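You operate a simulated robot arm through the tools that you are given. There is no shell and no other tool.

You are at the controls of a simulated robot arm. One attempt, no reset.

Task
Move the purple plug over to terminal Y, clamp it and tug it.
Fine: shut the orange clamp lever again.
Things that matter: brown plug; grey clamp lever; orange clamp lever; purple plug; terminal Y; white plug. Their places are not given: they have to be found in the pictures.

Only the result counts: the job must be done as asked and must still hold three seconds after the hand-in. Knocking over, shifting, dropping, spilling or breaking anything else fails it.

Robot
A 7-joint arm with a fingered hand, fixed in place. Base frame: the origin is on the floor under the middle of its stand, x ahead of it, y to its left, z up; the work surface is at about z = 810. Readings come in mm, rad, newtons and seconds.
With the tool pointing down near the work surface it reaches from about 300 to 700 mm from the base axis. Its first joint turns from -1.204 to 3.002 rad. Payload 3.4 kg.
Tool frame: the origin (TCP) lies between the finger pads and is the grasp point; the fingertips stand 25 mm ahead of it; z points along the fingers, y is the line along which they close. The gripper opens to 88 mm; its body begins 29 mm behind the TCP. The gripper is a hand of 5 fingers: y runs from the thumb to the fingers, the wrist lies at [-13, -97, -162] in the tool frame, and closing takes about 1.5 s.
Orientation is told as [roll, pitch, yaw] about the base's x, y, z axes, in that order, counted from this pose: with the fingers straight down and the wrist toward the robot, the tool's x, y and z point along [0, 1, 0], [1, 0, 0] and [0, 0, -1] of the base frame.

Tools
- The arm moves only by the tool jog_arm. Its argument "series" is a list of rows, each a list of 7 numbers: the closure, from 0 (fully open) to 1 (shut), then the shift along the tool's x, y, z in units of 30 mm (1.0 is 30 mm), then the turn, a rotation vector about the tool's x, y, z in units of 8 degrees (1.0 is 8 degrees). In form: [[jaw, tx, ty, tz, rx, ry, rz], ...]. A call has 1 to 20 rows; each row shifts and turns the commanded pose from where the row before left it, along the tool's axes as they then stand. A call with a number of a shift or a turn outside -1 to 1 is refused whole. Rows are played at 5 a second. More than 50 mm and 0.15 rad between two rows, or a gripper value outside its range, and nothing of the call is played. A pose out of reach is approached as far as the arm can. The call stops where the force on the tool passes 40 N (or 10 N more than at its start, if that is more) or the arm is blocked; 0.2 s more then pass. The fingers move at their own pace (about 153 mm/s each) and stop on an object; they squeeze with about 24 N. The grip force told is the motor's: it shows also when the fingers shut on nothing. Time passes only in rows, and 0.2 s behind the last, so rows that do not move let the fingers close. The reply holds the time, the measured pose of the TCP, the force on the tool along the base axes, the opening and the grip force, in the units named above and with some noise, with the torque about the TCP (base axes, N m) and any sound that the robot's microphone picked up.
- Cameras (640 x 400 px; columns grow to the right, rows downward): "scene" is fixed at [48, -650.7, 1572.6]; the picture's right is [0.56, -0.83, 0.00], its down [-0.46, -0.31, -0.83] and it looks along [0.69, 0.47, -0.55] (base axes); focal length 339 px, centre (320, 200). "wrist" rides on the gripper at [59, -79, -105] in the tool frame; the picture's right is [-0.73, 0.32, -0.61], its down [-0.62, -0.68, 0.38] and it looks along [-0.29, 0.66, 0.70] (tool axes); focal length 234 px, centre (320, 200).
- snapshot(camera): a new picture of that camera. It takes no simulated time.
- lift_body(by): slides the trunk up (or, below 0, down) by that many mm; the arm rides with it, the base frame stays. It gives what a move gives, with no picture.
- set_grasp(shape): the hand has 5 fingers and takes this shape, open, in about a second: jaw (thumb against the fingers, like two jaws); tri (thumb and two fingers); tip (a fingertip pinch); poke (one finger out to press); point (the index stretched); flat (the hand flat); cup (the hand cupped); fist (a fist). The gripper value then closes the fingers along that shape, each until it touches; the sizes above hold for jaw. It gives what a move gives, with no picture.
- pixel_to_xyz(camera, pixels): for up to 12 pixels [column, row] of the newest picture of that camera ("zoom" is the newest enlarged one), the place [x, y, z] in the base frame of the surface seen there, good to about 2 mm. It takes no simulated time.
- inspect(camera, box): a new picture of the part [left, top, right, bottom] of that camera's present view, enlarged. It takes no simulated time.
- job_done(): hands the job in; it is judged then, once.

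Open the gripper and draw the arm clear of the work before you hand the job in, unless the task says otherwise.

The tools are called after "Request:" as a command line: name --pt "numbers of a row" for each row, then --argument value for the rest, lists and objects as JSON in quotes. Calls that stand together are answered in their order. jog_arm: Moves the arm, as the interface text tells. Its arguments: {"type":"object","properties":{"series":{"type":"array"}},"required":["series"]} The other tools are called the same way: lift_body (by) moves the trunk up or down; set_grasp (shape) gives the hand a shape; snapshot (camera) takes a picture; pixel_to_xyz (camera, pixels) gives the place of the surface under pixels of a picture; inspect (camera, box) takes an enlarged picture of a part of a camera's view; job_done () hands the job in.

At the start:

```text
time: 0.0
position: [542.9, -70.7, 1188.3]
orientation: [-0.001, 0.0, 0.001]
ft_force: [-0.1, -0.1, -0.2]
moment: [0.02, -0.02, 0.02]
gripper_width: 87.8
grasp_force: 0.1
shape: jaw
trunk travel left (down, up): [-650.0, 290.0]
```

scene: 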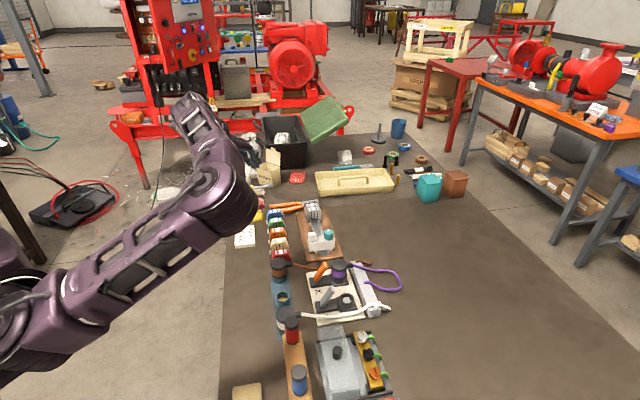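
wrist: 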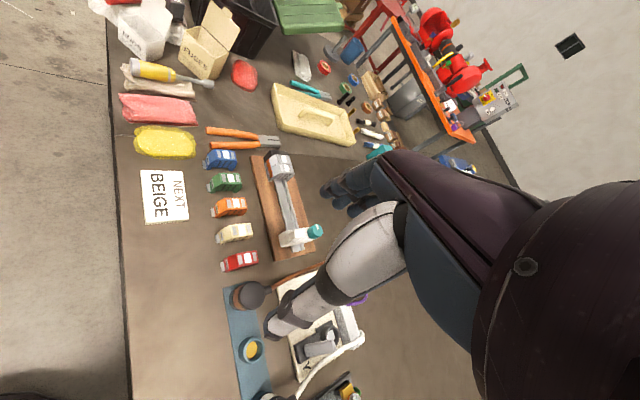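

The scene picture shows a terminal board around (335,290) with a purple cable, a white cable and levers; I take enlarged looks at it.

Request:
inspect --camera "scene" --box '[260, 240, 420, 340]'

Request:
inspect --camera "wrist" --box '[220, 250, 380, 400]'

```text
4.00 times, centred on (340, 290) of scene
```

zoom: 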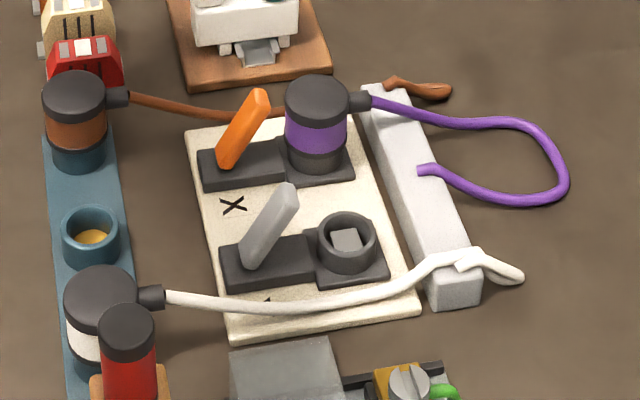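

```text
2.67 times, centred on (300, 325) of wrist
```

zoom: 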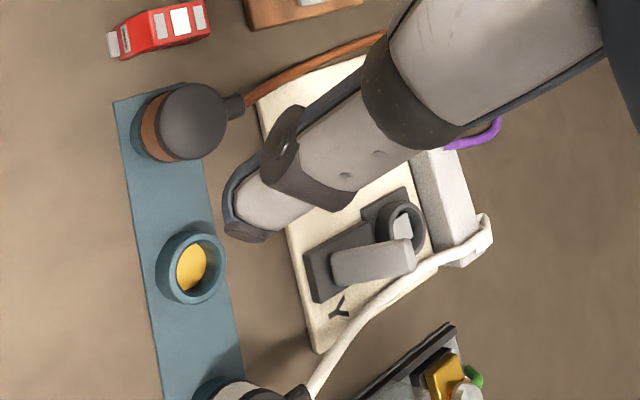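

Orange lever and purple plug are at X, the grey lever and empty socket at Y. I zoom further in the scene view to measure.

Request:
inspect --camera "scene" --box '[304, 254, 368, 294]'

```text
10.00 times, centred on (336, 274) of scene
```

zoom: 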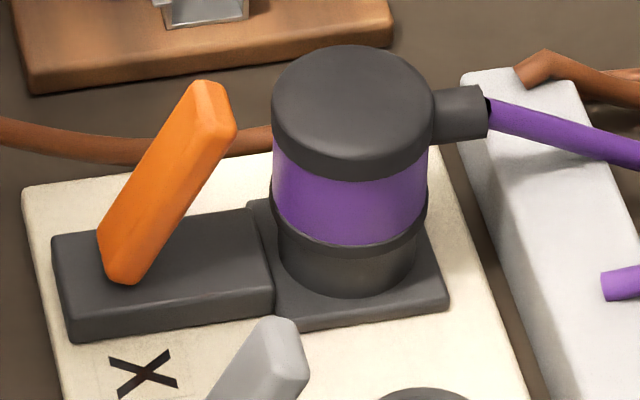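

Request:
pixel_to_xyz --camera "zoom" --pixels '[[350, 90], [290, 90], [415, 90], [350, 220], [215, 95], [125, 270], [120, 235], [80, 320], [260, 300], [440, 300], [460, 110], [140, 375]]'

Request:
inspect --camera "scene" --box '[304, 280, 368, 320]'

```text
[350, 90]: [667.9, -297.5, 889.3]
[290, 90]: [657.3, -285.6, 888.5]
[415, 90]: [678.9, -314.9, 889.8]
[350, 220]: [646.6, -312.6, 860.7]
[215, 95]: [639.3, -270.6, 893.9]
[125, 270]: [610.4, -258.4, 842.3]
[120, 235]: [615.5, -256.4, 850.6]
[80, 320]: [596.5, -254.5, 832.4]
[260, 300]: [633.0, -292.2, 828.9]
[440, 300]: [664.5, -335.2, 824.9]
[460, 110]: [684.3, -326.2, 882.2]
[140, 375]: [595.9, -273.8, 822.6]
```

```text
10.00 times, centred on (336, 300) of scene
```

zoom: 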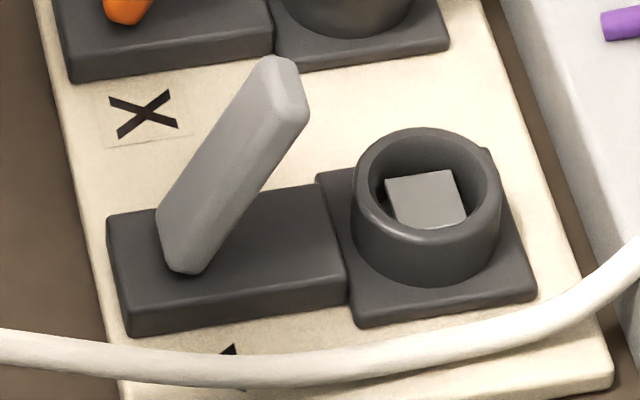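

Request:
pixel_to_xyz --camera "zoom" --pixels '[[280, 75], [185, 260], [180, 215], [428, 138], [428, 238], [358, 195], [495, 190], [425, 200], [130, 310], [340, 290], [530, 290], [225, 370]]'

Request:
inspect --camera "scene" --box '[340, 250, 420, 300]'

```text
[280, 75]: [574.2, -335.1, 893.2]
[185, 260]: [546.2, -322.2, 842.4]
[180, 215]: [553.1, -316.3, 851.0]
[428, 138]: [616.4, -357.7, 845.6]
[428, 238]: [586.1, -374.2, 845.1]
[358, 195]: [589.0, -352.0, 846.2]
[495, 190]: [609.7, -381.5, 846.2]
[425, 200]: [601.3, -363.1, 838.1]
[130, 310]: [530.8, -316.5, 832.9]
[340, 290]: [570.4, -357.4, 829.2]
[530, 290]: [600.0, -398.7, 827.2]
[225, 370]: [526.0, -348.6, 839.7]
```

```text
8.00 times, centred on (380, 275) of scene
```

zoom: 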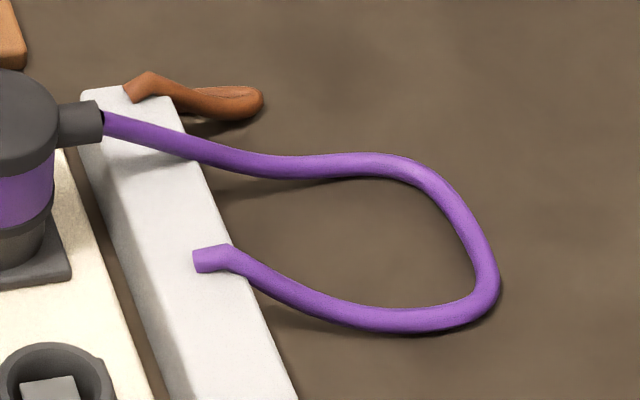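

The levers both lean toward their sockets and the purple plug (top about (668,-300,889)) sits in X; Y's socket is at about (600,-366,846). I move the hand high over the right side to view the board with the wrist camera.

Request:
jog_arm --pt "0 -0.96 0.21 0.3 0 0 0" --pt "0 -0.96 0.21 0.3 0 0 0" --pt "0 -0.96 0.21 0.3 0 0 0" --pt "0 -0.96 0.21 0.3 0 0 0" --pt "0 -0.96 0.21 0.3 0 0 0" --pt "0 -0.96 0.21 0.3 0 0 0" --pt "0 -0.96 0.21 0.3 0 0 0" --pt "0 -0.96 0.21 0.3 0 0 0" --pt "0 -0.96 0.21 0.3 0 0 0"

Request:
snapshot --camera "wrist"

Request:
snapshot --camera "scene"

```text
time: 2.0
position: [600.2, -329.0, 1105.6]
orientation: [0.003, 0.002, 0.0]
ft_force: [0.3, 1.0, 0.1]
moment: [-0.01, -0.01, -0.03]
gripper_width: 87.9
grasp_force: 0.0
shape: jaw
trunk travel left (down, up): [-650.0, 290.0]
```

```text
taken
```

wrist: 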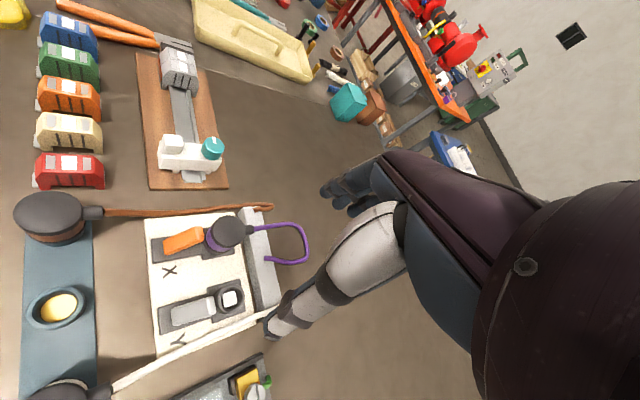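

```text
taken
```

scene: 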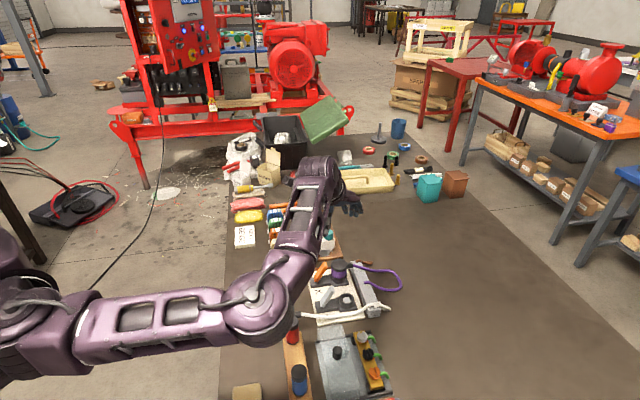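

The board is now in the wrist view at about (200,275). I enlarge it.

Request:
inspect --camera "wrist" --box '[130, 190, 320, 360]'

```text
2.35 times, centred on (225, 275) of wrist
```

zoom: 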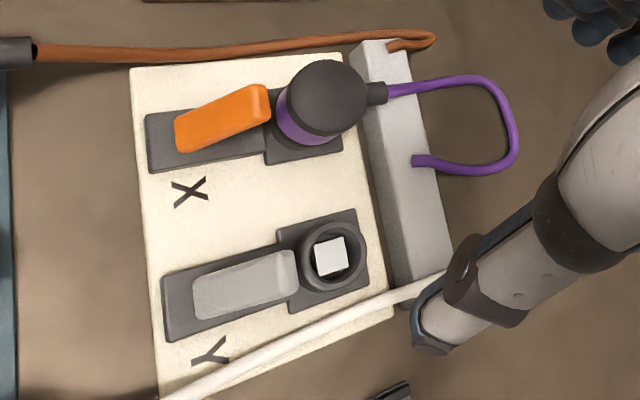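

I measure points on the levers, plug and sockets from this view.

Request:
pixel_to_xyz --camera "zoom" --pixels '[[185, 140], [182, 122], [262, 92], [258, 115], [288, 88], [362, 92], [325, 66], [325, 125], [375, 92], [150, 165], [150, 118], [265, 160]]'

Request:
pixel_to_xyz --camera "zoom" --pixels '[[200, 310], [200, 283], [292, 255], [292, 290], [330, 257], [305, 258], [360, 250], [330, 228], [332, 288], [168, 335], [166, 280], [360, 285]]'

Request:
pixel_to_xyz --camera "zoom" --pixels '[[135, 72], [340, 55], [390, 315], [165, 395], [370, 48], [440, 280], [270, 345], [350, 312], [400, 290], [515, 150], [415, 85], [455, 168]]'

```text
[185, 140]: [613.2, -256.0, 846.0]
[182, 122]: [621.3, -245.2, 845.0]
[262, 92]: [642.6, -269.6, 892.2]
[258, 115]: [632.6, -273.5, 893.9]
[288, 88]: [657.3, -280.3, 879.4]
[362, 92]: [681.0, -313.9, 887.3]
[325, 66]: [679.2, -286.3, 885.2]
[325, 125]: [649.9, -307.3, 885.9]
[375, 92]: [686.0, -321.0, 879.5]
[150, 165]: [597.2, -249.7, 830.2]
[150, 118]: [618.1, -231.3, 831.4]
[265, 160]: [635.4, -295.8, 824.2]
```

```text
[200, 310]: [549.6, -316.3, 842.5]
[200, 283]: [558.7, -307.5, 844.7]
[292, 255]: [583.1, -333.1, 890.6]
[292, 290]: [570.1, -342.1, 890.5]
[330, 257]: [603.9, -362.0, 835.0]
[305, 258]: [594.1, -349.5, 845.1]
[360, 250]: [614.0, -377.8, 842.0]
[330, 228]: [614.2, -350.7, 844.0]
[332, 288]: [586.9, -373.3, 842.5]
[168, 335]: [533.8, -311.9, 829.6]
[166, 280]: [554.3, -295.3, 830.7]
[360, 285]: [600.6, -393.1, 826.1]
```

```text
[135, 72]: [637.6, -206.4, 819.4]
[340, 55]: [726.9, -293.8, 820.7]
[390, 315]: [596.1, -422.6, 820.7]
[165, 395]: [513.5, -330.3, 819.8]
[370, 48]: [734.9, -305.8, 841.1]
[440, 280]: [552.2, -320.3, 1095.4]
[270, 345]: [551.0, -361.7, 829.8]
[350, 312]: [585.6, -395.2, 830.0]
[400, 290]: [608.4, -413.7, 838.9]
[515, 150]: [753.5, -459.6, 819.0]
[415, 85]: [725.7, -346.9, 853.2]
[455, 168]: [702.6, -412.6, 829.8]
```

Board yaw is about -45° (lever→socket direction (0.71,-0.71)); X socket centre about (666,-299), Y about (601,-364). I check where the arm's links are to judge reach, and try the "poke" shape up here to see which finger sticks out.

Request:
pixel_to_xyz --camera "scene" --pixels '[[20, 330], [20, 280], [90, 340], [250, 300], [260, 330], [320, 165], [310, 200], [352, 205], [345, 190]]'

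Request:
set_grasp --shape "poke"

Request:
snapshot --camera "wrist"

Request:
inspect --camera "scene" --box '[260, 140, 400, 230]'

```text
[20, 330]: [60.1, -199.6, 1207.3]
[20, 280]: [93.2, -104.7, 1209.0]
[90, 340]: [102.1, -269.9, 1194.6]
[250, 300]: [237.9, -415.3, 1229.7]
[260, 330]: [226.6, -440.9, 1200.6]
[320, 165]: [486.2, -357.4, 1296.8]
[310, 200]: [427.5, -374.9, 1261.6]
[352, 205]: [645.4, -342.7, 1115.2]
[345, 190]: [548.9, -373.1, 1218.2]
```

```text
time: 2.9
position: [599.5, -327.1, 1106.1]
orientation: [-0.001, 0.0, 0.001]
ft_force: [-0.1, 0.0, 0.0]
moment: [-0.01, 0.03, 0.0]
gripper_width: 0.0
grasp_force: 0.2
shape: poke
trunk travel left (down, up): [-650.0, 290.0]
```

```text
taken
```

wrist: 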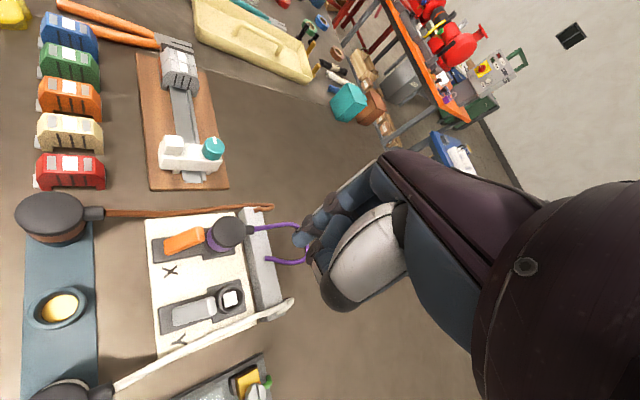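

```text
4.44 times, centred on (330, 185) of scene
```

zoom: 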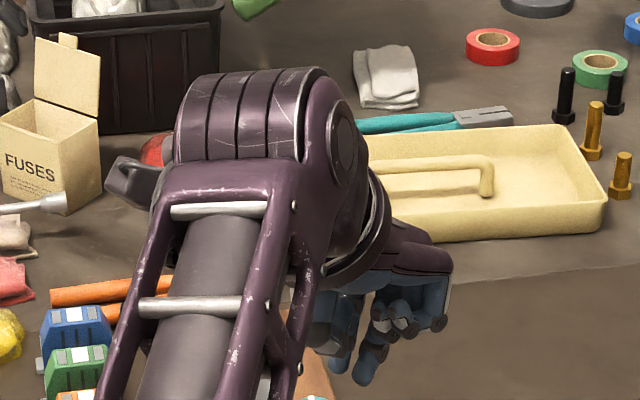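

In poke the hand's fingertip(s) appear near (300,240) in the wrist view; I zoom to see which finger extends.

Request:
inspect --camera "wrist" --box '[270, 150, 450, 320]'

Request:
inspect --camera "scene" --box '[320, 190, 370, 230]'

```text
2.35 times, centred on (360, 235) of wrist
```

zoom: 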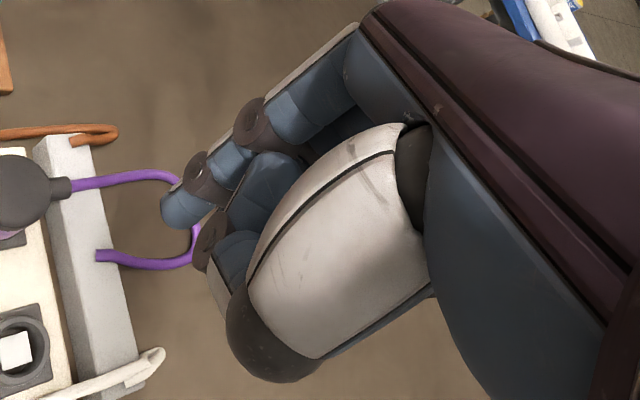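

```text
10.00 times, centred on (345, 210) of scene
```

zoom: 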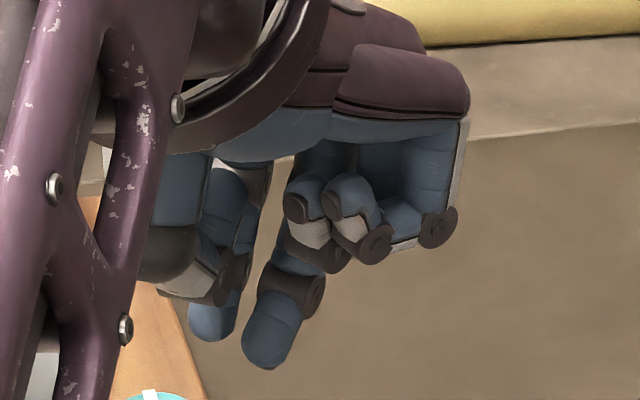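

I measure the two lowest tips seen in the scene zoom and the tip seen from the wrist.

Request:
pixel_to_xyz --camera "zoom" --pixels '[[265, 345], [270, 320], [285, 290], [210, 320], [215, 285], [305, 205], [350, 195], [370, 245], [440, 225], [300, 250], [400, 100], [170, 260]]'

Request:
pixel_to_xyz --camera "wrist" --pixels '[[303, 238], [325, 215], [340, 195], [320, 250], [335, 260], [370, 250], [350, 300], [365, 170], [385, 175]]'

```text
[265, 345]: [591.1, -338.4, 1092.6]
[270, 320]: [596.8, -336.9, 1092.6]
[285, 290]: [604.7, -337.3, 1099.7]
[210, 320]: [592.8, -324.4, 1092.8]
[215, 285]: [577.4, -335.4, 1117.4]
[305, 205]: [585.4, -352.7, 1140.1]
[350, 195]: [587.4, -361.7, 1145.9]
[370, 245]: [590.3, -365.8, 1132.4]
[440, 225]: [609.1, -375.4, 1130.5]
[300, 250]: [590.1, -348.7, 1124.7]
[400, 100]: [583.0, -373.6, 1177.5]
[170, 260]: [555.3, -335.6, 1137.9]
```

```text
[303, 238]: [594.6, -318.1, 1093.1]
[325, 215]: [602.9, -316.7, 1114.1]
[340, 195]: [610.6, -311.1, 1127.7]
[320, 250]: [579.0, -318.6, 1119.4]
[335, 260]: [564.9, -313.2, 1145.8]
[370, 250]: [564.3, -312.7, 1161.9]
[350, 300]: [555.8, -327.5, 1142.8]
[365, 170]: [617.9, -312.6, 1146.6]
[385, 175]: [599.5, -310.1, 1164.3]
```

The poke shape seems to put the tip at about tool (5,-6,+18). I try "point" and "tip" for comparison.

Request:
set_grasp --shape "point"

Request:
inspect --camera "scene" --box '[320, 190, 370, 230]'

Request:
inspect --camera "wrist" --box '[240, 150, 450, 340]'

```text
time: 3.8
position: [599.9, -327.4, 1108.3]
orientation: [0.001, 0.001, 0.001]
ft_force: [-0.2, -0.7, 0.8]
moment: [0.0, 0.01, -0.01]
gripper_width: 0.1
grasp_force: 0.1
shape: point
trunk travel left (down, up): [-650.0, 290.0]
```

```text
10.00 times, centred on (345, 210) of scene
```

zoom: 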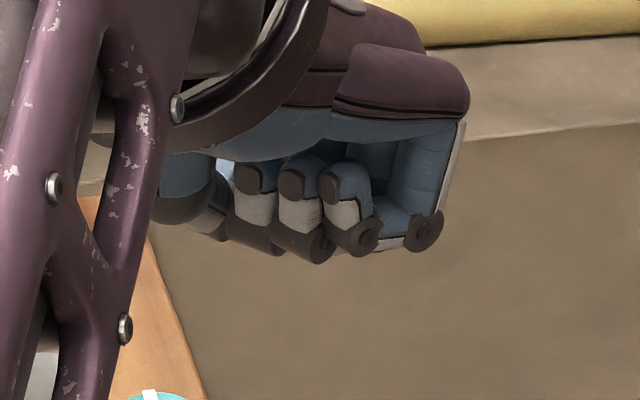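

```text
2.11 times, centred on (345, 245) of wrist
```

zoom: 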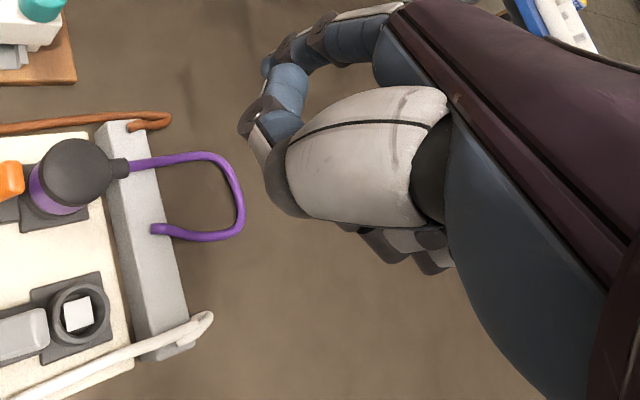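

Point extends the index forward beyond the palm rather than down. I try "tip".

Request:
set_grasp --shape "tip"

Request:
inspect --camera "scene" --box '[320, 190, 370, 230]'

Request:
inspect --camera "wrist" --box '[240, 150, 450, 340]'

```text
time: 4.7
position: [599.7, -328.2, 1107.6]
orientation: [0.0, 0.0, 0.0]
ft_force: [-1.0, 0.3, -0.4]
moment: [0.01, 0.02, -0.01]
gripper_width: 87.8
grasp_force: 0.1
shape: tip
trunk travel left (down, up): [-650.0, 290.0]
```

```text
10.00 times, centred on (345, 210) of scene
```

zoom: 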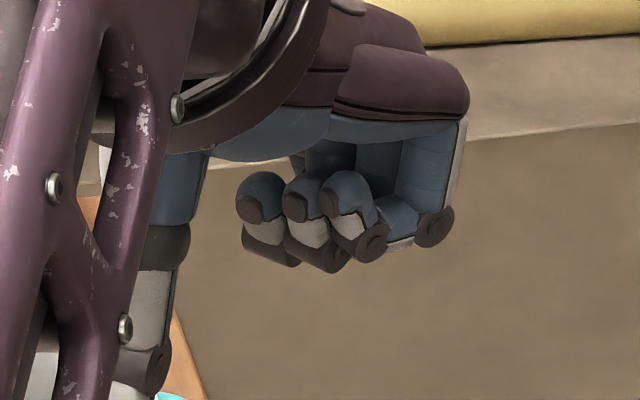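

```text
2.11 times, centred on (345, 245) of wrist
```

zoom: 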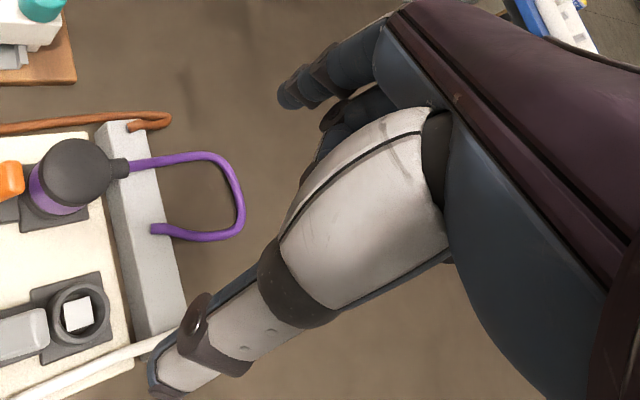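

Tip gives a narrow thumb/index pinch with the other fingers curled, good for gripping a lever across its width. I lower the trunk a bit (TCP to about 1000, still clear of the ~895 lever tips) so the shoulder is nearer working height for reach.

Request:
lift_body --by -100

```text
time: 6.0
position: [599.0, -327.3, 1006.8]
orientation: [0.0, 0.0, 0.0]
ft_force: [-0.3, -0.4, -0.9]
moment: [0.0, -0.04, 0.01]
gripper_width: 87.6
grasp_force: 0.0
shape: tip
trunk travel left (down, up): [-550.0, 390.0]
```

Reading: TCP z 1007. Now I raise by 80 mm and yaw to +45° so the closing axis lies across the levers.

Request:
jog_arm --pt "0 0 0 -0.45 0 0 -0.9375" --pt "0 0 0 -0.45 0 0 -0.9375" --pt "0 0 0 -0.45 0 0 -0.9375" --pt "0 0 0 -0.45 0 0 -0.9375" --pt "0 0 0 -0.45 0 0 -0.9375" --pt "0 0 0 -0.45 0 0 -0.9375"

Request:
lift_body --by -80

Request:
snapshot --camera "wrist"

Request:
snapshot --camera "scene"

```text
time: 7.4
position: [593.4, -326.6, 1037.0]
orientation: [-0.064, -0.03, 0.177]
ft_force: [0.1, 0.4, -0.1]
moment: [-0.02, 0.01, -0.03]
gripper_width: 87.8
grasp_force: 0.0
shape: tip
out of reach, approached as far as the arm can: row 2, 3, 4, 5, 6
trunk travel left (down, up): [-550.0, 390.0]
```

```text
time: 8.6
position: [591.0, -324.7, 958.9]
orientation: [-0.065, -0.03, 0.178]
ft_force: [-1.0, -0.7, 0.2]
moment: [0.03, -0.04, -0.03]
gripper_width: 87.6
grasp_force: 0.0
shape: tip
trunk travel left (down, up): [-470.0, 470.0]
```

```text
taken
```

wrist: 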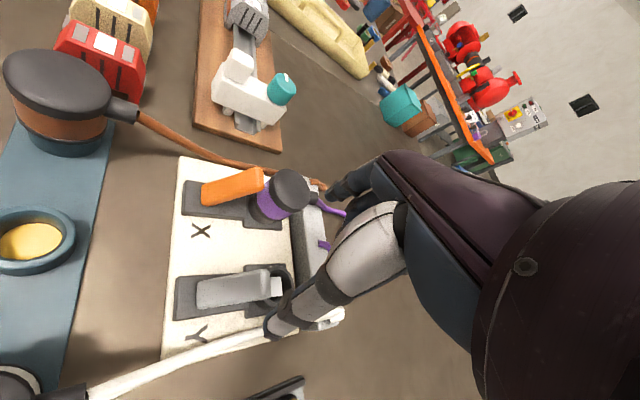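

```text
taken
```

scene: 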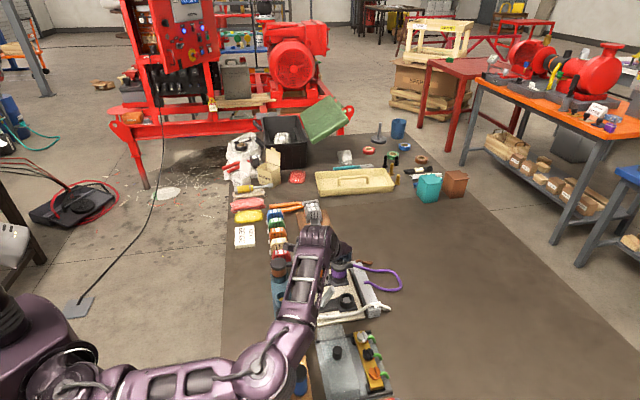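

The yaw toward +45° went out of reach after about 8°. I check the present link positions to understand the reach.

Request:
pixel_to_xyz --camera "scene" --pixels '[[60, 380], [20, 320], [150, 385], [230, 375], [265, 365], [290, 325], [305, 270], [318, 232], [330, 240], [340, 262]]'

Request:
jog_arm --pt "0 0 0 0 0 0 0"

```text
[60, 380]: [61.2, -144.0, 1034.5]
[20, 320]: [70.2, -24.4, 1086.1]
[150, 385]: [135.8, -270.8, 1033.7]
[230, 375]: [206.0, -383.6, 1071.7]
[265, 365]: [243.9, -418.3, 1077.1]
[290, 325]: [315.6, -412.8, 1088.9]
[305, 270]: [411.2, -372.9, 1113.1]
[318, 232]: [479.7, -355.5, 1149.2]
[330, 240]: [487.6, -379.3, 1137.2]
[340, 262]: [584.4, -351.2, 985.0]
```

```text
time: 9.0
position: [592.0, -326.3, 958.8]
orientation: [-0.065, -0.031, 0.178]
ft_force: [0.1, -0.7, -0.3]
moment: [-0.01, 0.0, 0.01]
gripper_width: 87.9
grasp_force: 0.1
shape: tip
trunk travel left (down, up): [-470.0, 470.0]
```

The arm stands near some wrist limit at +10° yaw. I level the hand back to yaw 0 here and check that it is reached.

Request:
jog_arm --pt "0 0 0 0 0.11 0.23 0.64" --pt "0 0 0 0 0.11 0.23 0.64" --pt "0 0 0 0 0 0 0"

```text
time: 9.8
position: [590.3, -325.3, 958.2]
orientation: [0.004, -0.007, -0.003]
ft_force: [0.3, 1.2, 0.0]
moment: [-0.04, 0.0, 0.01]
gripper_width: 87.9
grasp_force: 0.0
shape: tip
trunk travel left (down, up): [-470.0, 470.0]
```

Level at yaw 0. I test how far positive yaw is possible at this lower height in small steps.

Request:
jog_arm --pt "0 0 0 0 0 0 -0.75" --pt "0 0 0 0 0 0 -0.75" --pt "0 0 0 0 0 0 -0.75" --pt "0 0 0 0 0 0 -0.75"

```text
time: 10.8
position: [591.9, -327.3, 958.4]
orientation: [0.001, -0.004, 0.155]
ft_force: [0.0, 0.0, -0.5]
moment: [0.01, -0.02, 0.0]
gripper_width: 87.8
grasp_force: 0.0
shape: tip
out of reach, approached as far as the arm can: row 2, 3, 4
trunk travel left (down, up): [-470.0, 470.0]
```

Yaw is limited to about +9° here, so I work near yaw 0 (45° to the levers). I return to yaw 0 and close the pinch to about 22 mm to see where the fingertips sit.

Request:
jog_arm --pt "0.75 0 0 -0.5 0 0 0.55" --pt "0.75 0 0 -0.5 0 0 0.55" --pt "0.75 0 0 0 0 0 0" --pt "0.75 0 0 0 0 0 0" --pt "0.75 0 0 0 0 0 0" --pt "0.75 0 0 0 0 0 0"

Request:
snapshot --camera "wrist"

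Request:
inspect --camera "wrist" --box '[240, 150, 420, 320]'

Request:
inspect --camera "scene" --box '[300, 210, 380, 300]'

```text
time: 12.2
position: [591.0, -327.7, 987.7]
orientation: [0.003, -0.005, 0.0]
ft_force: [-0.1, 0.7, -0.2]
moment: [-0.02, -0.05, 0.03]
gripper_width: 22.3
grasp_force: 0.0
shape: tip
trunk travel left (down, up): [-470.0, 470.0]
```

```text
taken
```

wrist: 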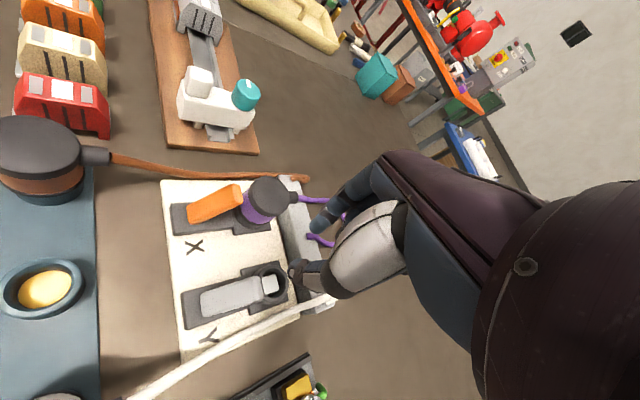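

```text
2.35 times, centred on (330, 235) of wrist
```

zoom: 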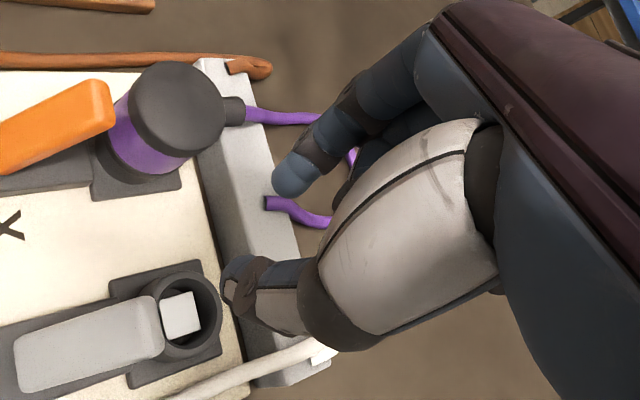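

```text
4.44 times, centred on (340, 255) of scene
```

zoom: 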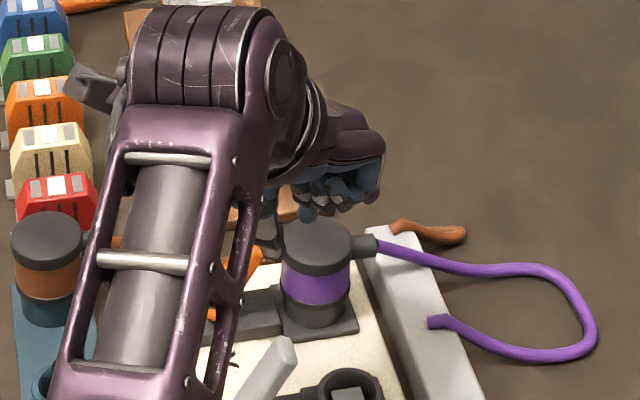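

I measure the index tip (around (312,227)) and thumb tip (around (297,270)) in the wrist view, plus the brown plug, holder and lever surfaces.

Request:
pixel_to_xyz --camera "wrist" --pixels '[[313, 227], [320, 215], [326, 225], [300, 265], [296, 272], [312, 282], [325, 205], [340, 190]]'

Request:
pixel_to_xyz --camera "wrist" --pixels '[[40, 145], [90, 155], [40, 120], [75, 285], [30, 265], [97, 330], [97, 200], [218, 370], [270, 330], [237, 187], [240, 200], [193, 218]]'

```text
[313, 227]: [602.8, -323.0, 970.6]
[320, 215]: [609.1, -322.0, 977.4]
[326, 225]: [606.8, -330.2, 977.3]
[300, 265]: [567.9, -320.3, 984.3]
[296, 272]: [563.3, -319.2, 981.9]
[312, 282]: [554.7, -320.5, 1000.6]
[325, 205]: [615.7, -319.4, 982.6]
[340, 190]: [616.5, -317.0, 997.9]
```

```text
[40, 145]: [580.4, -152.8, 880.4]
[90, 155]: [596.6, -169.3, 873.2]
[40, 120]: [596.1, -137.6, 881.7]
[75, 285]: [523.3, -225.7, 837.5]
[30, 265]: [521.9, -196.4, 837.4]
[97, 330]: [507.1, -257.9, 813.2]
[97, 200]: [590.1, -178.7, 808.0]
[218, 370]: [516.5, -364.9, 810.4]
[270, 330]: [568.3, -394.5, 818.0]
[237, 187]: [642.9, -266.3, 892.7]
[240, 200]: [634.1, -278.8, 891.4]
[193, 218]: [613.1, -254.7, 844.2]
```

The pinch centre is as expected (pads at ±11 mm about the TCP). I move above the orange lever at about (636,-266) with a 32 mm opening, staying high.

Request:
jog_arm --pt "0.635 0.69 0.5 0 0 0 0" --pt "0.635 0.69 0.5 0 0 0 0" --pt "0.635 0.69 0.5 0 0 0 0" --pt "0.635 0 0 0.7 0 0 0" --pt "0.635 0 0 0 0 0 0"

Request:
snapshot --camera "wrist"

Request:
inspect --camera "scene" --box '[280, 200, 400, 300]'

```text
time: 13.4
position: [637.8, -265.7, 969.2]
orientation: [0.003, -0.006, 0.002]
ft_force: [-0.2, -0.1, -0.7]
moment: [0.05, 0.0, -0.02]
gripper_width: 31.8
grasp_force: 0.0
shape: tip
trunk travel left (down, up): [-470.0, 470.0]
```

```text
taken
```

wrist: 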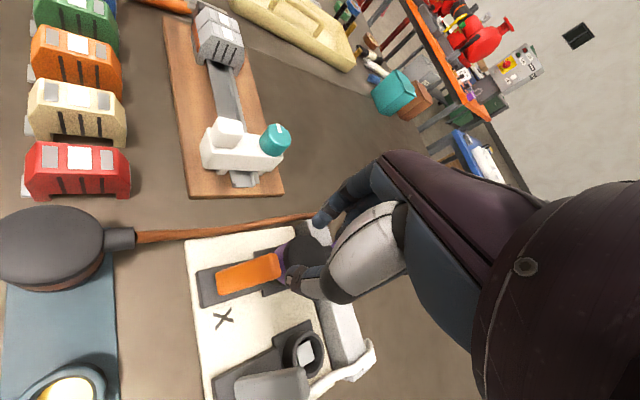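

```text
4.00 times, centred on (340, 250) of scene
```

zoom: 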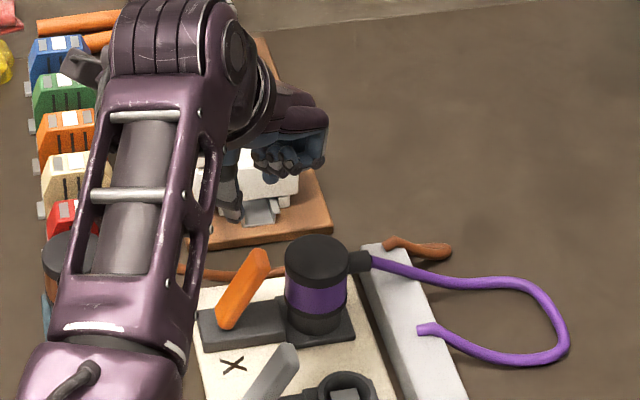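

Pose is reached and level. I descend to about z 915, still just above the lever tip, and look.

Request:
jog_arm --pt "0.635 0 -0.05 0.9 0 0 0" --pt "0.635 0 0 0.6 0 0 0" --pt "0.635 0 0 0.3 0 0 0" --pt "0.635 0 0 0 0 0 0"

Request:
inspect --camera "wrist" --box '[200, 150, 400, 320]'

Request:
inspect --camera "scene" --box '[300, 230, 380, 290]'

```text
time: 14.4
position: [636.9, -264.8, 915.4]
orientation: [0.003, -0.005, 0.003]
ft_force: [1.0, -0.9, 0.2]
moment: [0.02, 0.0, -0.02]
gripper_width: 31.8
grasp_force: 0.0
shape: tip
trunk travel left (down, up): [-470.0, 470.0]
```

```text
2.35 times, centred on (300, 235) of wrist
```

zoom: 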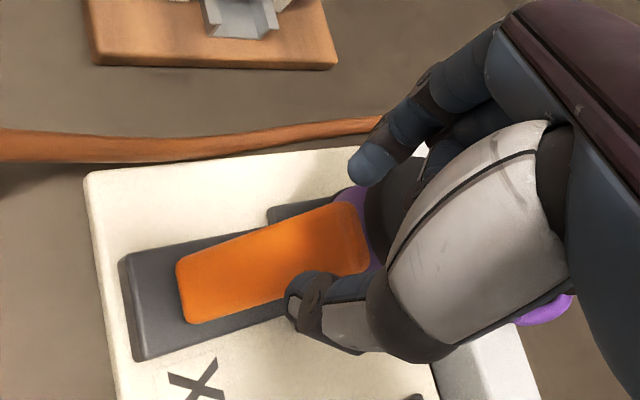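

```text
6.67 times, centred on (340, 260) of scene
```

zoom: 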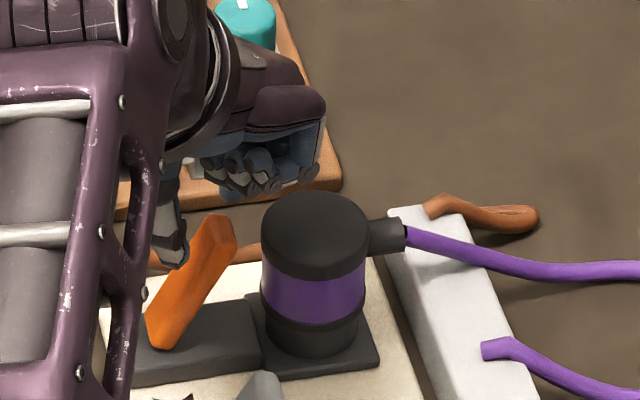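

The index (zoom (370,165)) and thumb (zoom (300,295)) straddle the orange lever. I measure both tips before going lower.

Request:
snapshot --camera "wrist"

Request:
pixel_to_xyz --camera "wrist" --pixels '[[321, 220], [316, 222], [326, 212], [291, 275], [297, 268], [310, 285], [330, 230], [345, 245], [310, 240]]'

```text
taken
```

wrist: 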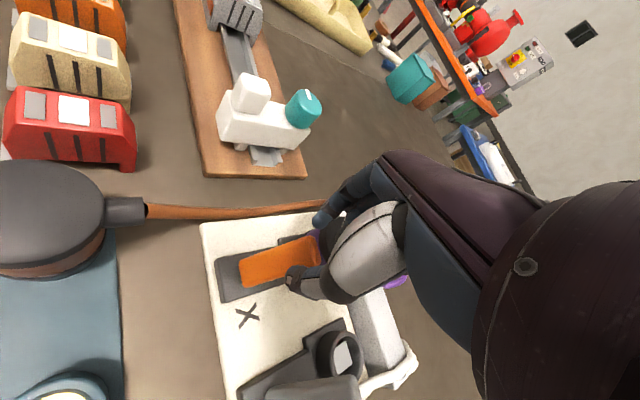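

```text
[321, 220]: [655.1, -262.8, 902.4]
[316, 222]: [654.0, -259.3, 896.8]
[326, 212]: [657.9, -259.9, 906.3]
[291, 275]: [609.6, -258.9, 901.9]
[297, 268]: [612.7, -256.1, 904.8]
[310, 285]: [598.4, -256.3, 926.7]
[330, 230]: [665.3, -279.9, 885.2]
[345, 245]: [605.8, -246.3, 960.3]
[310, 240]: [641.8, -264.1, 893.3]
```

Index inner face is at x≈654, just beyond the lever tip corner (≈650), thumb inner at ≈615–620. I descend 15 mm and watch the force.

Request:
jog_arm --pt "0.635 0 0 0.25 0 0 0" --pt "0.635 0 0 0.25 0 0 0" --pt "0.635 0 0 0 0 0 0"

Request:
inspect --camera "wrist" --box '[220, 170, 380, 300]'

Request:
inspect --camera "scene" --box '[310, 240, 370, 285]'

```text
time: 15.2
position: [634.9, -264.1, 899.4]
orientation: [0.004, -0.007, 0.0]
ft_force: [-0.4, 0.4, 0.5]
moment: [0.04, 0.0, -0.01]
gripper_width: 31.7
grasp_force: 0.0
shape: tip
trunk travel left (down, up): [-470.0, 470.0]
```

```text
3.08 times, centred on (300, 235) of wrist
```

zoom: 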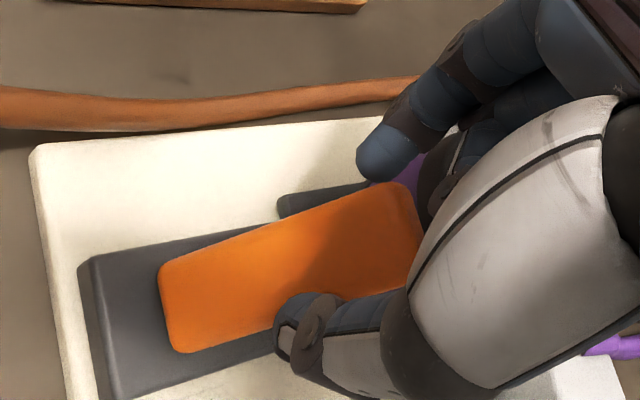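

```text
8.89 times, centred on (340, 262) of scene
```

zoom: 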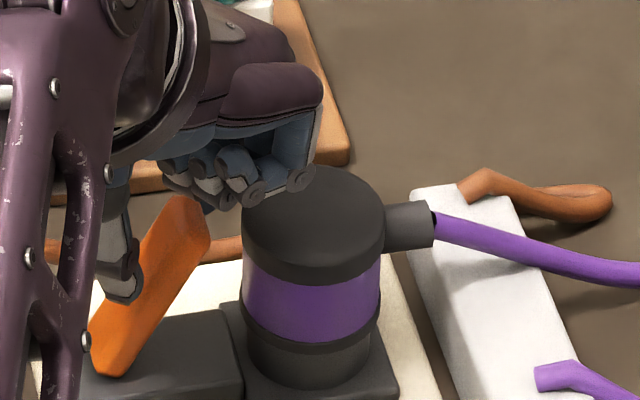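

The curled fingers look close to the plug's cap in the scene view at zoom (250,195); I measure their height against the cap.

Request:
pixel_to_xyz --camera "zoom" --pixels '[[250, 188], [220, 195], [300, 180], [185, 180], [300, 220], [190, 225], [120, 290], [180, 215], [208, 208]]'

```text
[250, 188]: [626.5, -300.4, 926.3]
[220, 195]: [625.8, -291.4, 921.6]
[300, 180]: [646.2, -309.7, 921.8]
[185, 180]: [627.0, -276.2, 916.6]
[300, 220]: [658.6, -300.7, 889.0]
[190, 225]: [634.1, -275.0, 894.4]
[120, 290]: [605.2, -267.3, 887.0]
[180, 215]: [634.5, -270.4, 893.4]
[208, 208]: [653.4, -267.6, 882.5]
```

Curled knuckles are about 18–22 mm above the TCP, so z≈888 is safe over the cap (889). I go down 11 mm more and then push a few mm toward -x to contact the lever corner.

Request:
jog_arm --pt "0.635 0 0.03 0.2 0 0 0" --pt "0.635 0 0.0 0.17 0 0 0" --pt "0.635 0 0 0 0 0 0"

Request:
inspect --camera "scene" --box '[310, 240, 370, 285]'

```text
time: 16.0
position: [636.5, -263.2, 889.6]
orientation: [0.004, -0.009, 0.0]
ft_force: [1.9, -0.5, 3.8]
moment: [-0.02, 0.03, 0.06]
gripper_width: 31.9
grasp_force: 0.1
shape: tip
trunk travel left (down, up): [-470.0, 470.0]
```

```text
8.89 times, centred on (340, 262) of scene
```

zoom: 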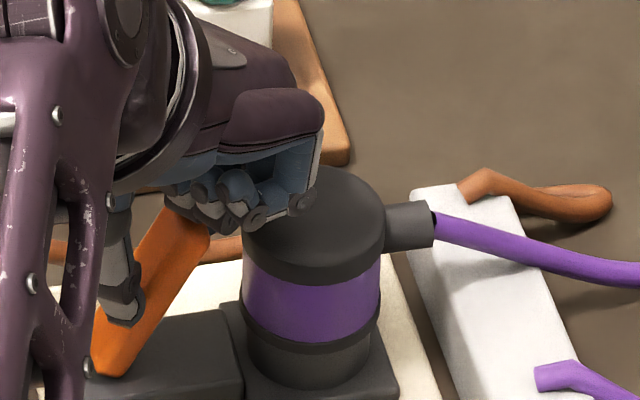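

A light 3.8 N contact appears (likely thumb on the lever's top face); moving toward -x frees the thumb and brings the index onto the lever's far corner. I push 9 mm in small steps.

Request:
jog_arm --pt "0.635 0 -0.15 0 0 0 0" --pt "0.635 0 -0.15 0 0 0 0" --pt "0.635 0 0 0 0 0 0"

Request:
inspect --camera "scene" --box '[310, 240, 370, 285]'

Request:
inspect --camera "wrist" --box '[220, 170, 380, 300]'

```text
time: 16.8
position: [626.6, -261.9, 889.2]
orientation: [0.004, -0.008, 0.001]
ft_force: [3.6, -0.7, 9.4]
moment: [-0.06, 0.05, 0.01]
gripper_width: 32.1
grasp_force: 0.0
shape: tip
trunk travel left (down, up): [-470.0, 470.0]
```

```text
8.89 times, centred on (340, 262) of scene
```

zoom: 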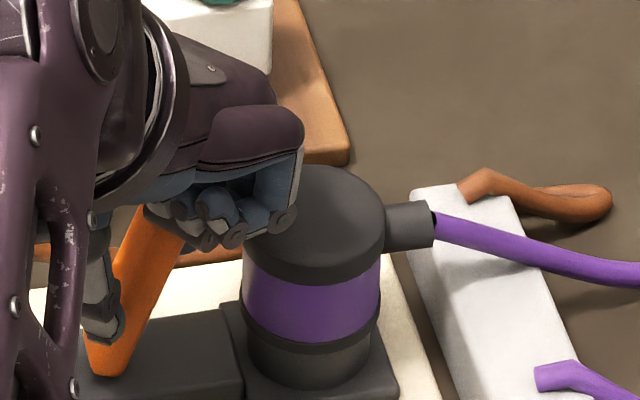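

```text
3.08 times, centred on (300, 235) of wrist
```

zoom: 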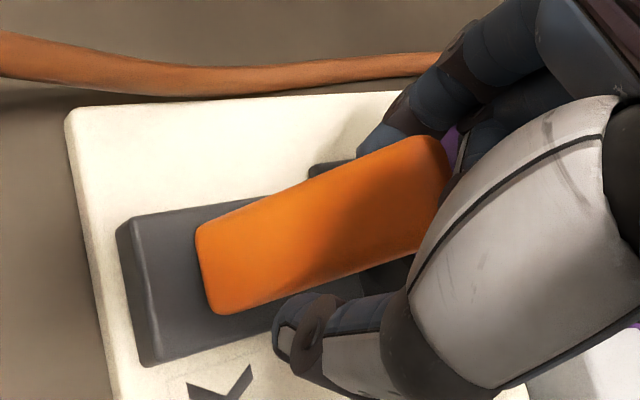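

The lever is turning upright with the index behind it; the upward 9 N suggests its tip is meeting the hand above, so I raise a little while continuing to push along (-x,+y).

Request:
jog_arm --pt "0.635 0.0 -0.1 -0.2 0 0 0" --pt "0.635 0.12 -0.17 -0.1 0 0 0" --pt "0.635 0.15 -0.17 0 0 0 0" --pt "0.635 0 0 0 0 0 0"

Request:
inspect --camera "scene" --box '[310, 240, 370, 285]'

Request:
inspect --camera "wrist" --box '[220, 170, 380, 300]'

```text
time: 17.8
position: [613.2, -256.7, 896.7]
orientation: [0.003, -0.004, 0.002]
ft_force: [0.8, -0.3, 0.6]
moment: [0.0, -0.01, -0.02]
gripper_width: 32.6
grasp_force: 0.1
shape: tip
trunk travel left (down, up): [-470.0, 470.0]
```

```text
8.89 times, centred on (340, 262) of scene
```

zoom: 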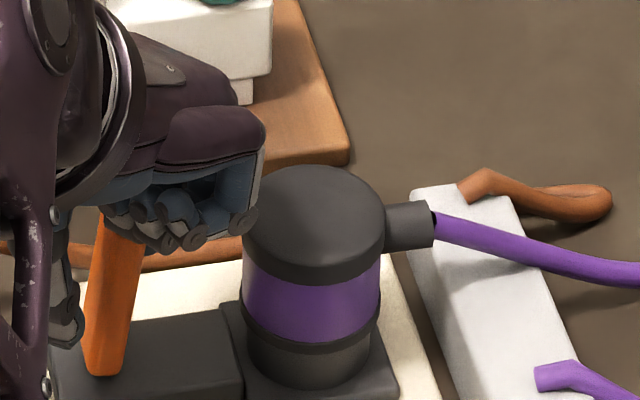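

```text
3.08 times, centred on (300, 235) of wrist
```

zoom: 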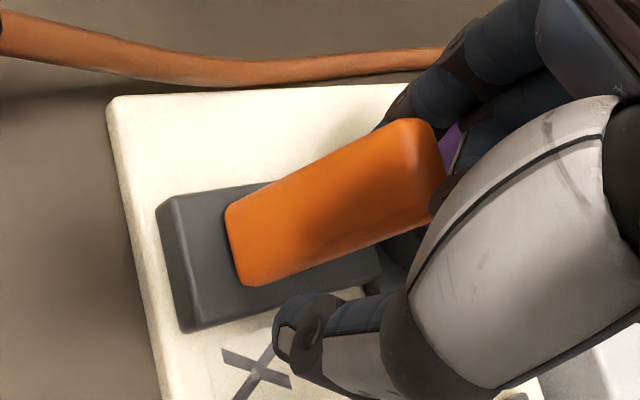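

The lever is now near upright with little force. I keep sweeping along (-x,+y).

Request:
jog_arm --pt "0.635 0.17 -0.2 0 0 0 0" --pt "0.635 0.17 -0.2 0 0 0 0" --pt "0.635 0.17 -0.2 0.0 0 0 0" --pt "0.635 0 0 0 0 0 0"

Request:
inspect --camera "scene" --box '[310, 240, 370, 285]'

Request:
inspect --camera "wrist" --box '[220, 170, 380, 300]'

```text
time: 18.8
position: [594.8, -240.5, 896.2]
orientation: [0.003, -0.004, 0.0]
ft_force: [0.3, 0.0, -0.2]
moment: [0.03, 0.0, 0.01]
gripper_width: 32.4
grasp_force: 0.0
shape: tip
trunk travel left (down, up): [-470.0, 470.0]
```

```text
8.89 times, centred on (340, 262) of scene
```

zoom: 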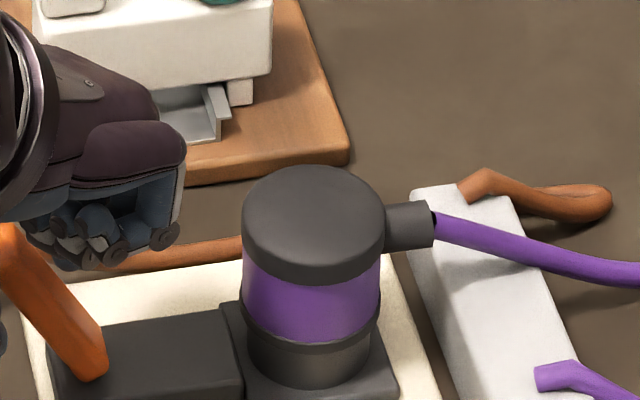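

```text
3.08 times, centred on (300, 235) of wrist
```

zoom: 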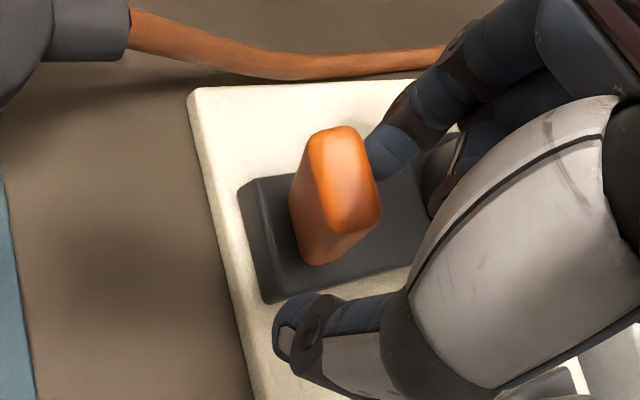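

The lever now leans away from the plug. I measure its tip and base to see the angle.

Request:
pixel_to_xyz --camera "zoom" --pixels '[[340, 150], [320, 140], [355, 200], [370, 210], [315, 250], [295, 210], [325, 230], [385, 160], [285, 335]]'

Request:
snapshot --camera "scene"

```text
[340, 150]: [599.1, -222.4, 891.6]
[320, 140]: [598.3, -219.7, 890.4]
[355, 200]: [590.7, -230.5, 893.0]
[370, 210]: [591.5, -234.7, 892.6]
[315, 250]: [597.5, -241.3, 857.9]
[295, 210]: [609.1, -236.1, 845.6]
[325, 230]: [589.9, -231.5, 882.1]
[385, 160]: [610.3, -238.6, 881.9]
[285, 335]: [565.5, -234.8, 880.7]
```

```text
taken
```

scene: 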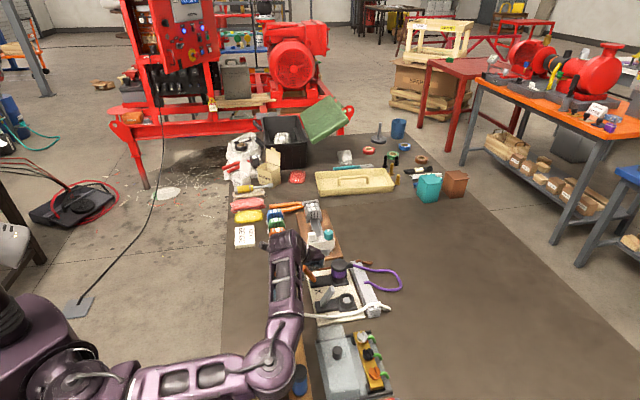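

The lever leans about 32° the other way, mirror-symmetric to before, so it looks fully open. I raise the hand straight up and check that it stays.

Request:
jog_arm --pt "0.635 0 0 -0.5 0 0 0" --pt "0.635 0 0 -0.9 0 0 0" --pt "0.635 0 0 -0.9 0 0 0" --pt "0.635 0 0 -0.9 0 0 0" --pt "0.635 0 0 0 0 0 0"

Request:
snapshot --camera "wrist"

Request:
inspect --camera "scene" --box '[280, 240, 380, 320]'

```text
time: 20.0
position: [594.3, -241.6, 990.9]
orientation: [0.002, -0.005, 0.002]
ft_force: [-0.4, -0.5, 0.6]
moment: [-0.02, -0.02, 0.0]
gripper_width: 32.2
grasp_force: 0.0
shape: tip
trunk travel left (down, up): [-470.0, 470.0]
```

```text
taken
```

wrist: 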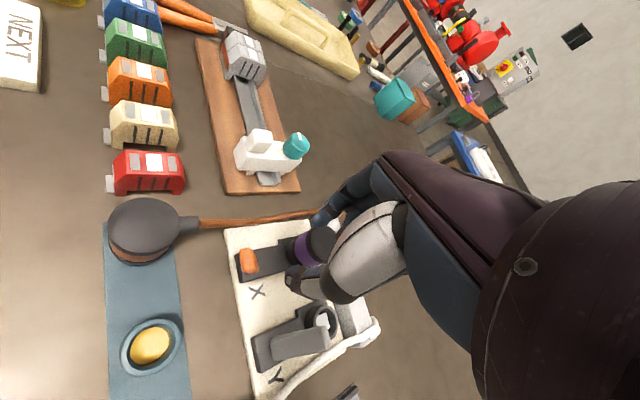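

```text
5.00 times, centred on (330, 280) of scene
```

zoom: 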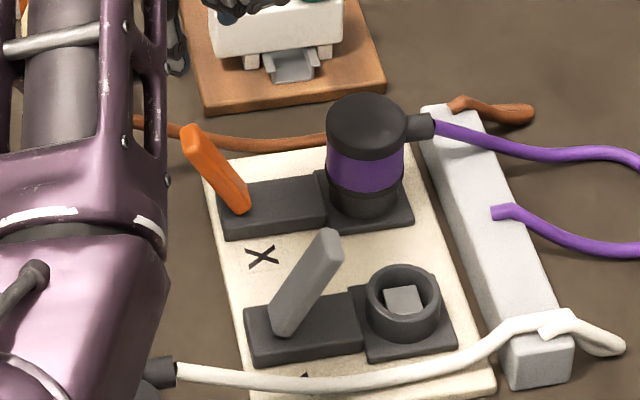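

Orange lever stays leaning back. I measure its present angle and the rest.

Request:
pixel_to_xyz --camera "zoom" --pixels '[[188, 128], [200, 130], [243, 210], [232, 210], [325, 235], [335, 240], [280, 330], [375, 275], [375, 305], [402, 350], [430, 345], [540, 318]]'

Request:
pixel_to_xyz --camera "wrist" --pixels '[[245, 252], [255, 268], [245, 268], [325, 340], [320, 330], [275, 350], [325, 320], [310, 225], [325, 310], [333, 320]]'

```text
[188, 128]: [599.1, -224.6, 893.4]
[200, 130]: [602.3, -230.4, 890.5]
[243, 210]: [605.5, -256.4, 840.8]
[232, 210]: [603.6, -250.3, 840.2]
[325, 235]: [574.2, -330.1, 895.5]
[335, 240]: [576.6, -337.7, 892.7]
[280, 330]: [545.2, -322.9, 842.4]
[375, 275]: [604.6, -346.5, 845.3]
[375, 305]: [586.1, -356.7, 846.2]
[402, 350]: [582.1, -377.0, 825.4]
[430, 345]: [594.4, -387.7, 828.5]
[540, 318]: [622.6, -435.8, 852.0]
```

```text
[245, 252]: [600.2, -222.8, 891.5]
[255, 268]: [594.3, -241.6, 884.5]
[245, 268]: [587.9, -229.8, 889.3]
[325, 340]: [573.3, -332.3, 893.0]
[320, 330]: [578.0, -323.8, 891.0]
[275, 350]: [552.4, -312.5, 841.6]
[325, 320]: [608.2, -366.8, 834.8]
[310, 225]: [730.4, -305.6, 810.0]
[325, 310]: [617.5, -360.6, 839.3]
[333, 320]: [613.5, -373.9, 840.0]
```

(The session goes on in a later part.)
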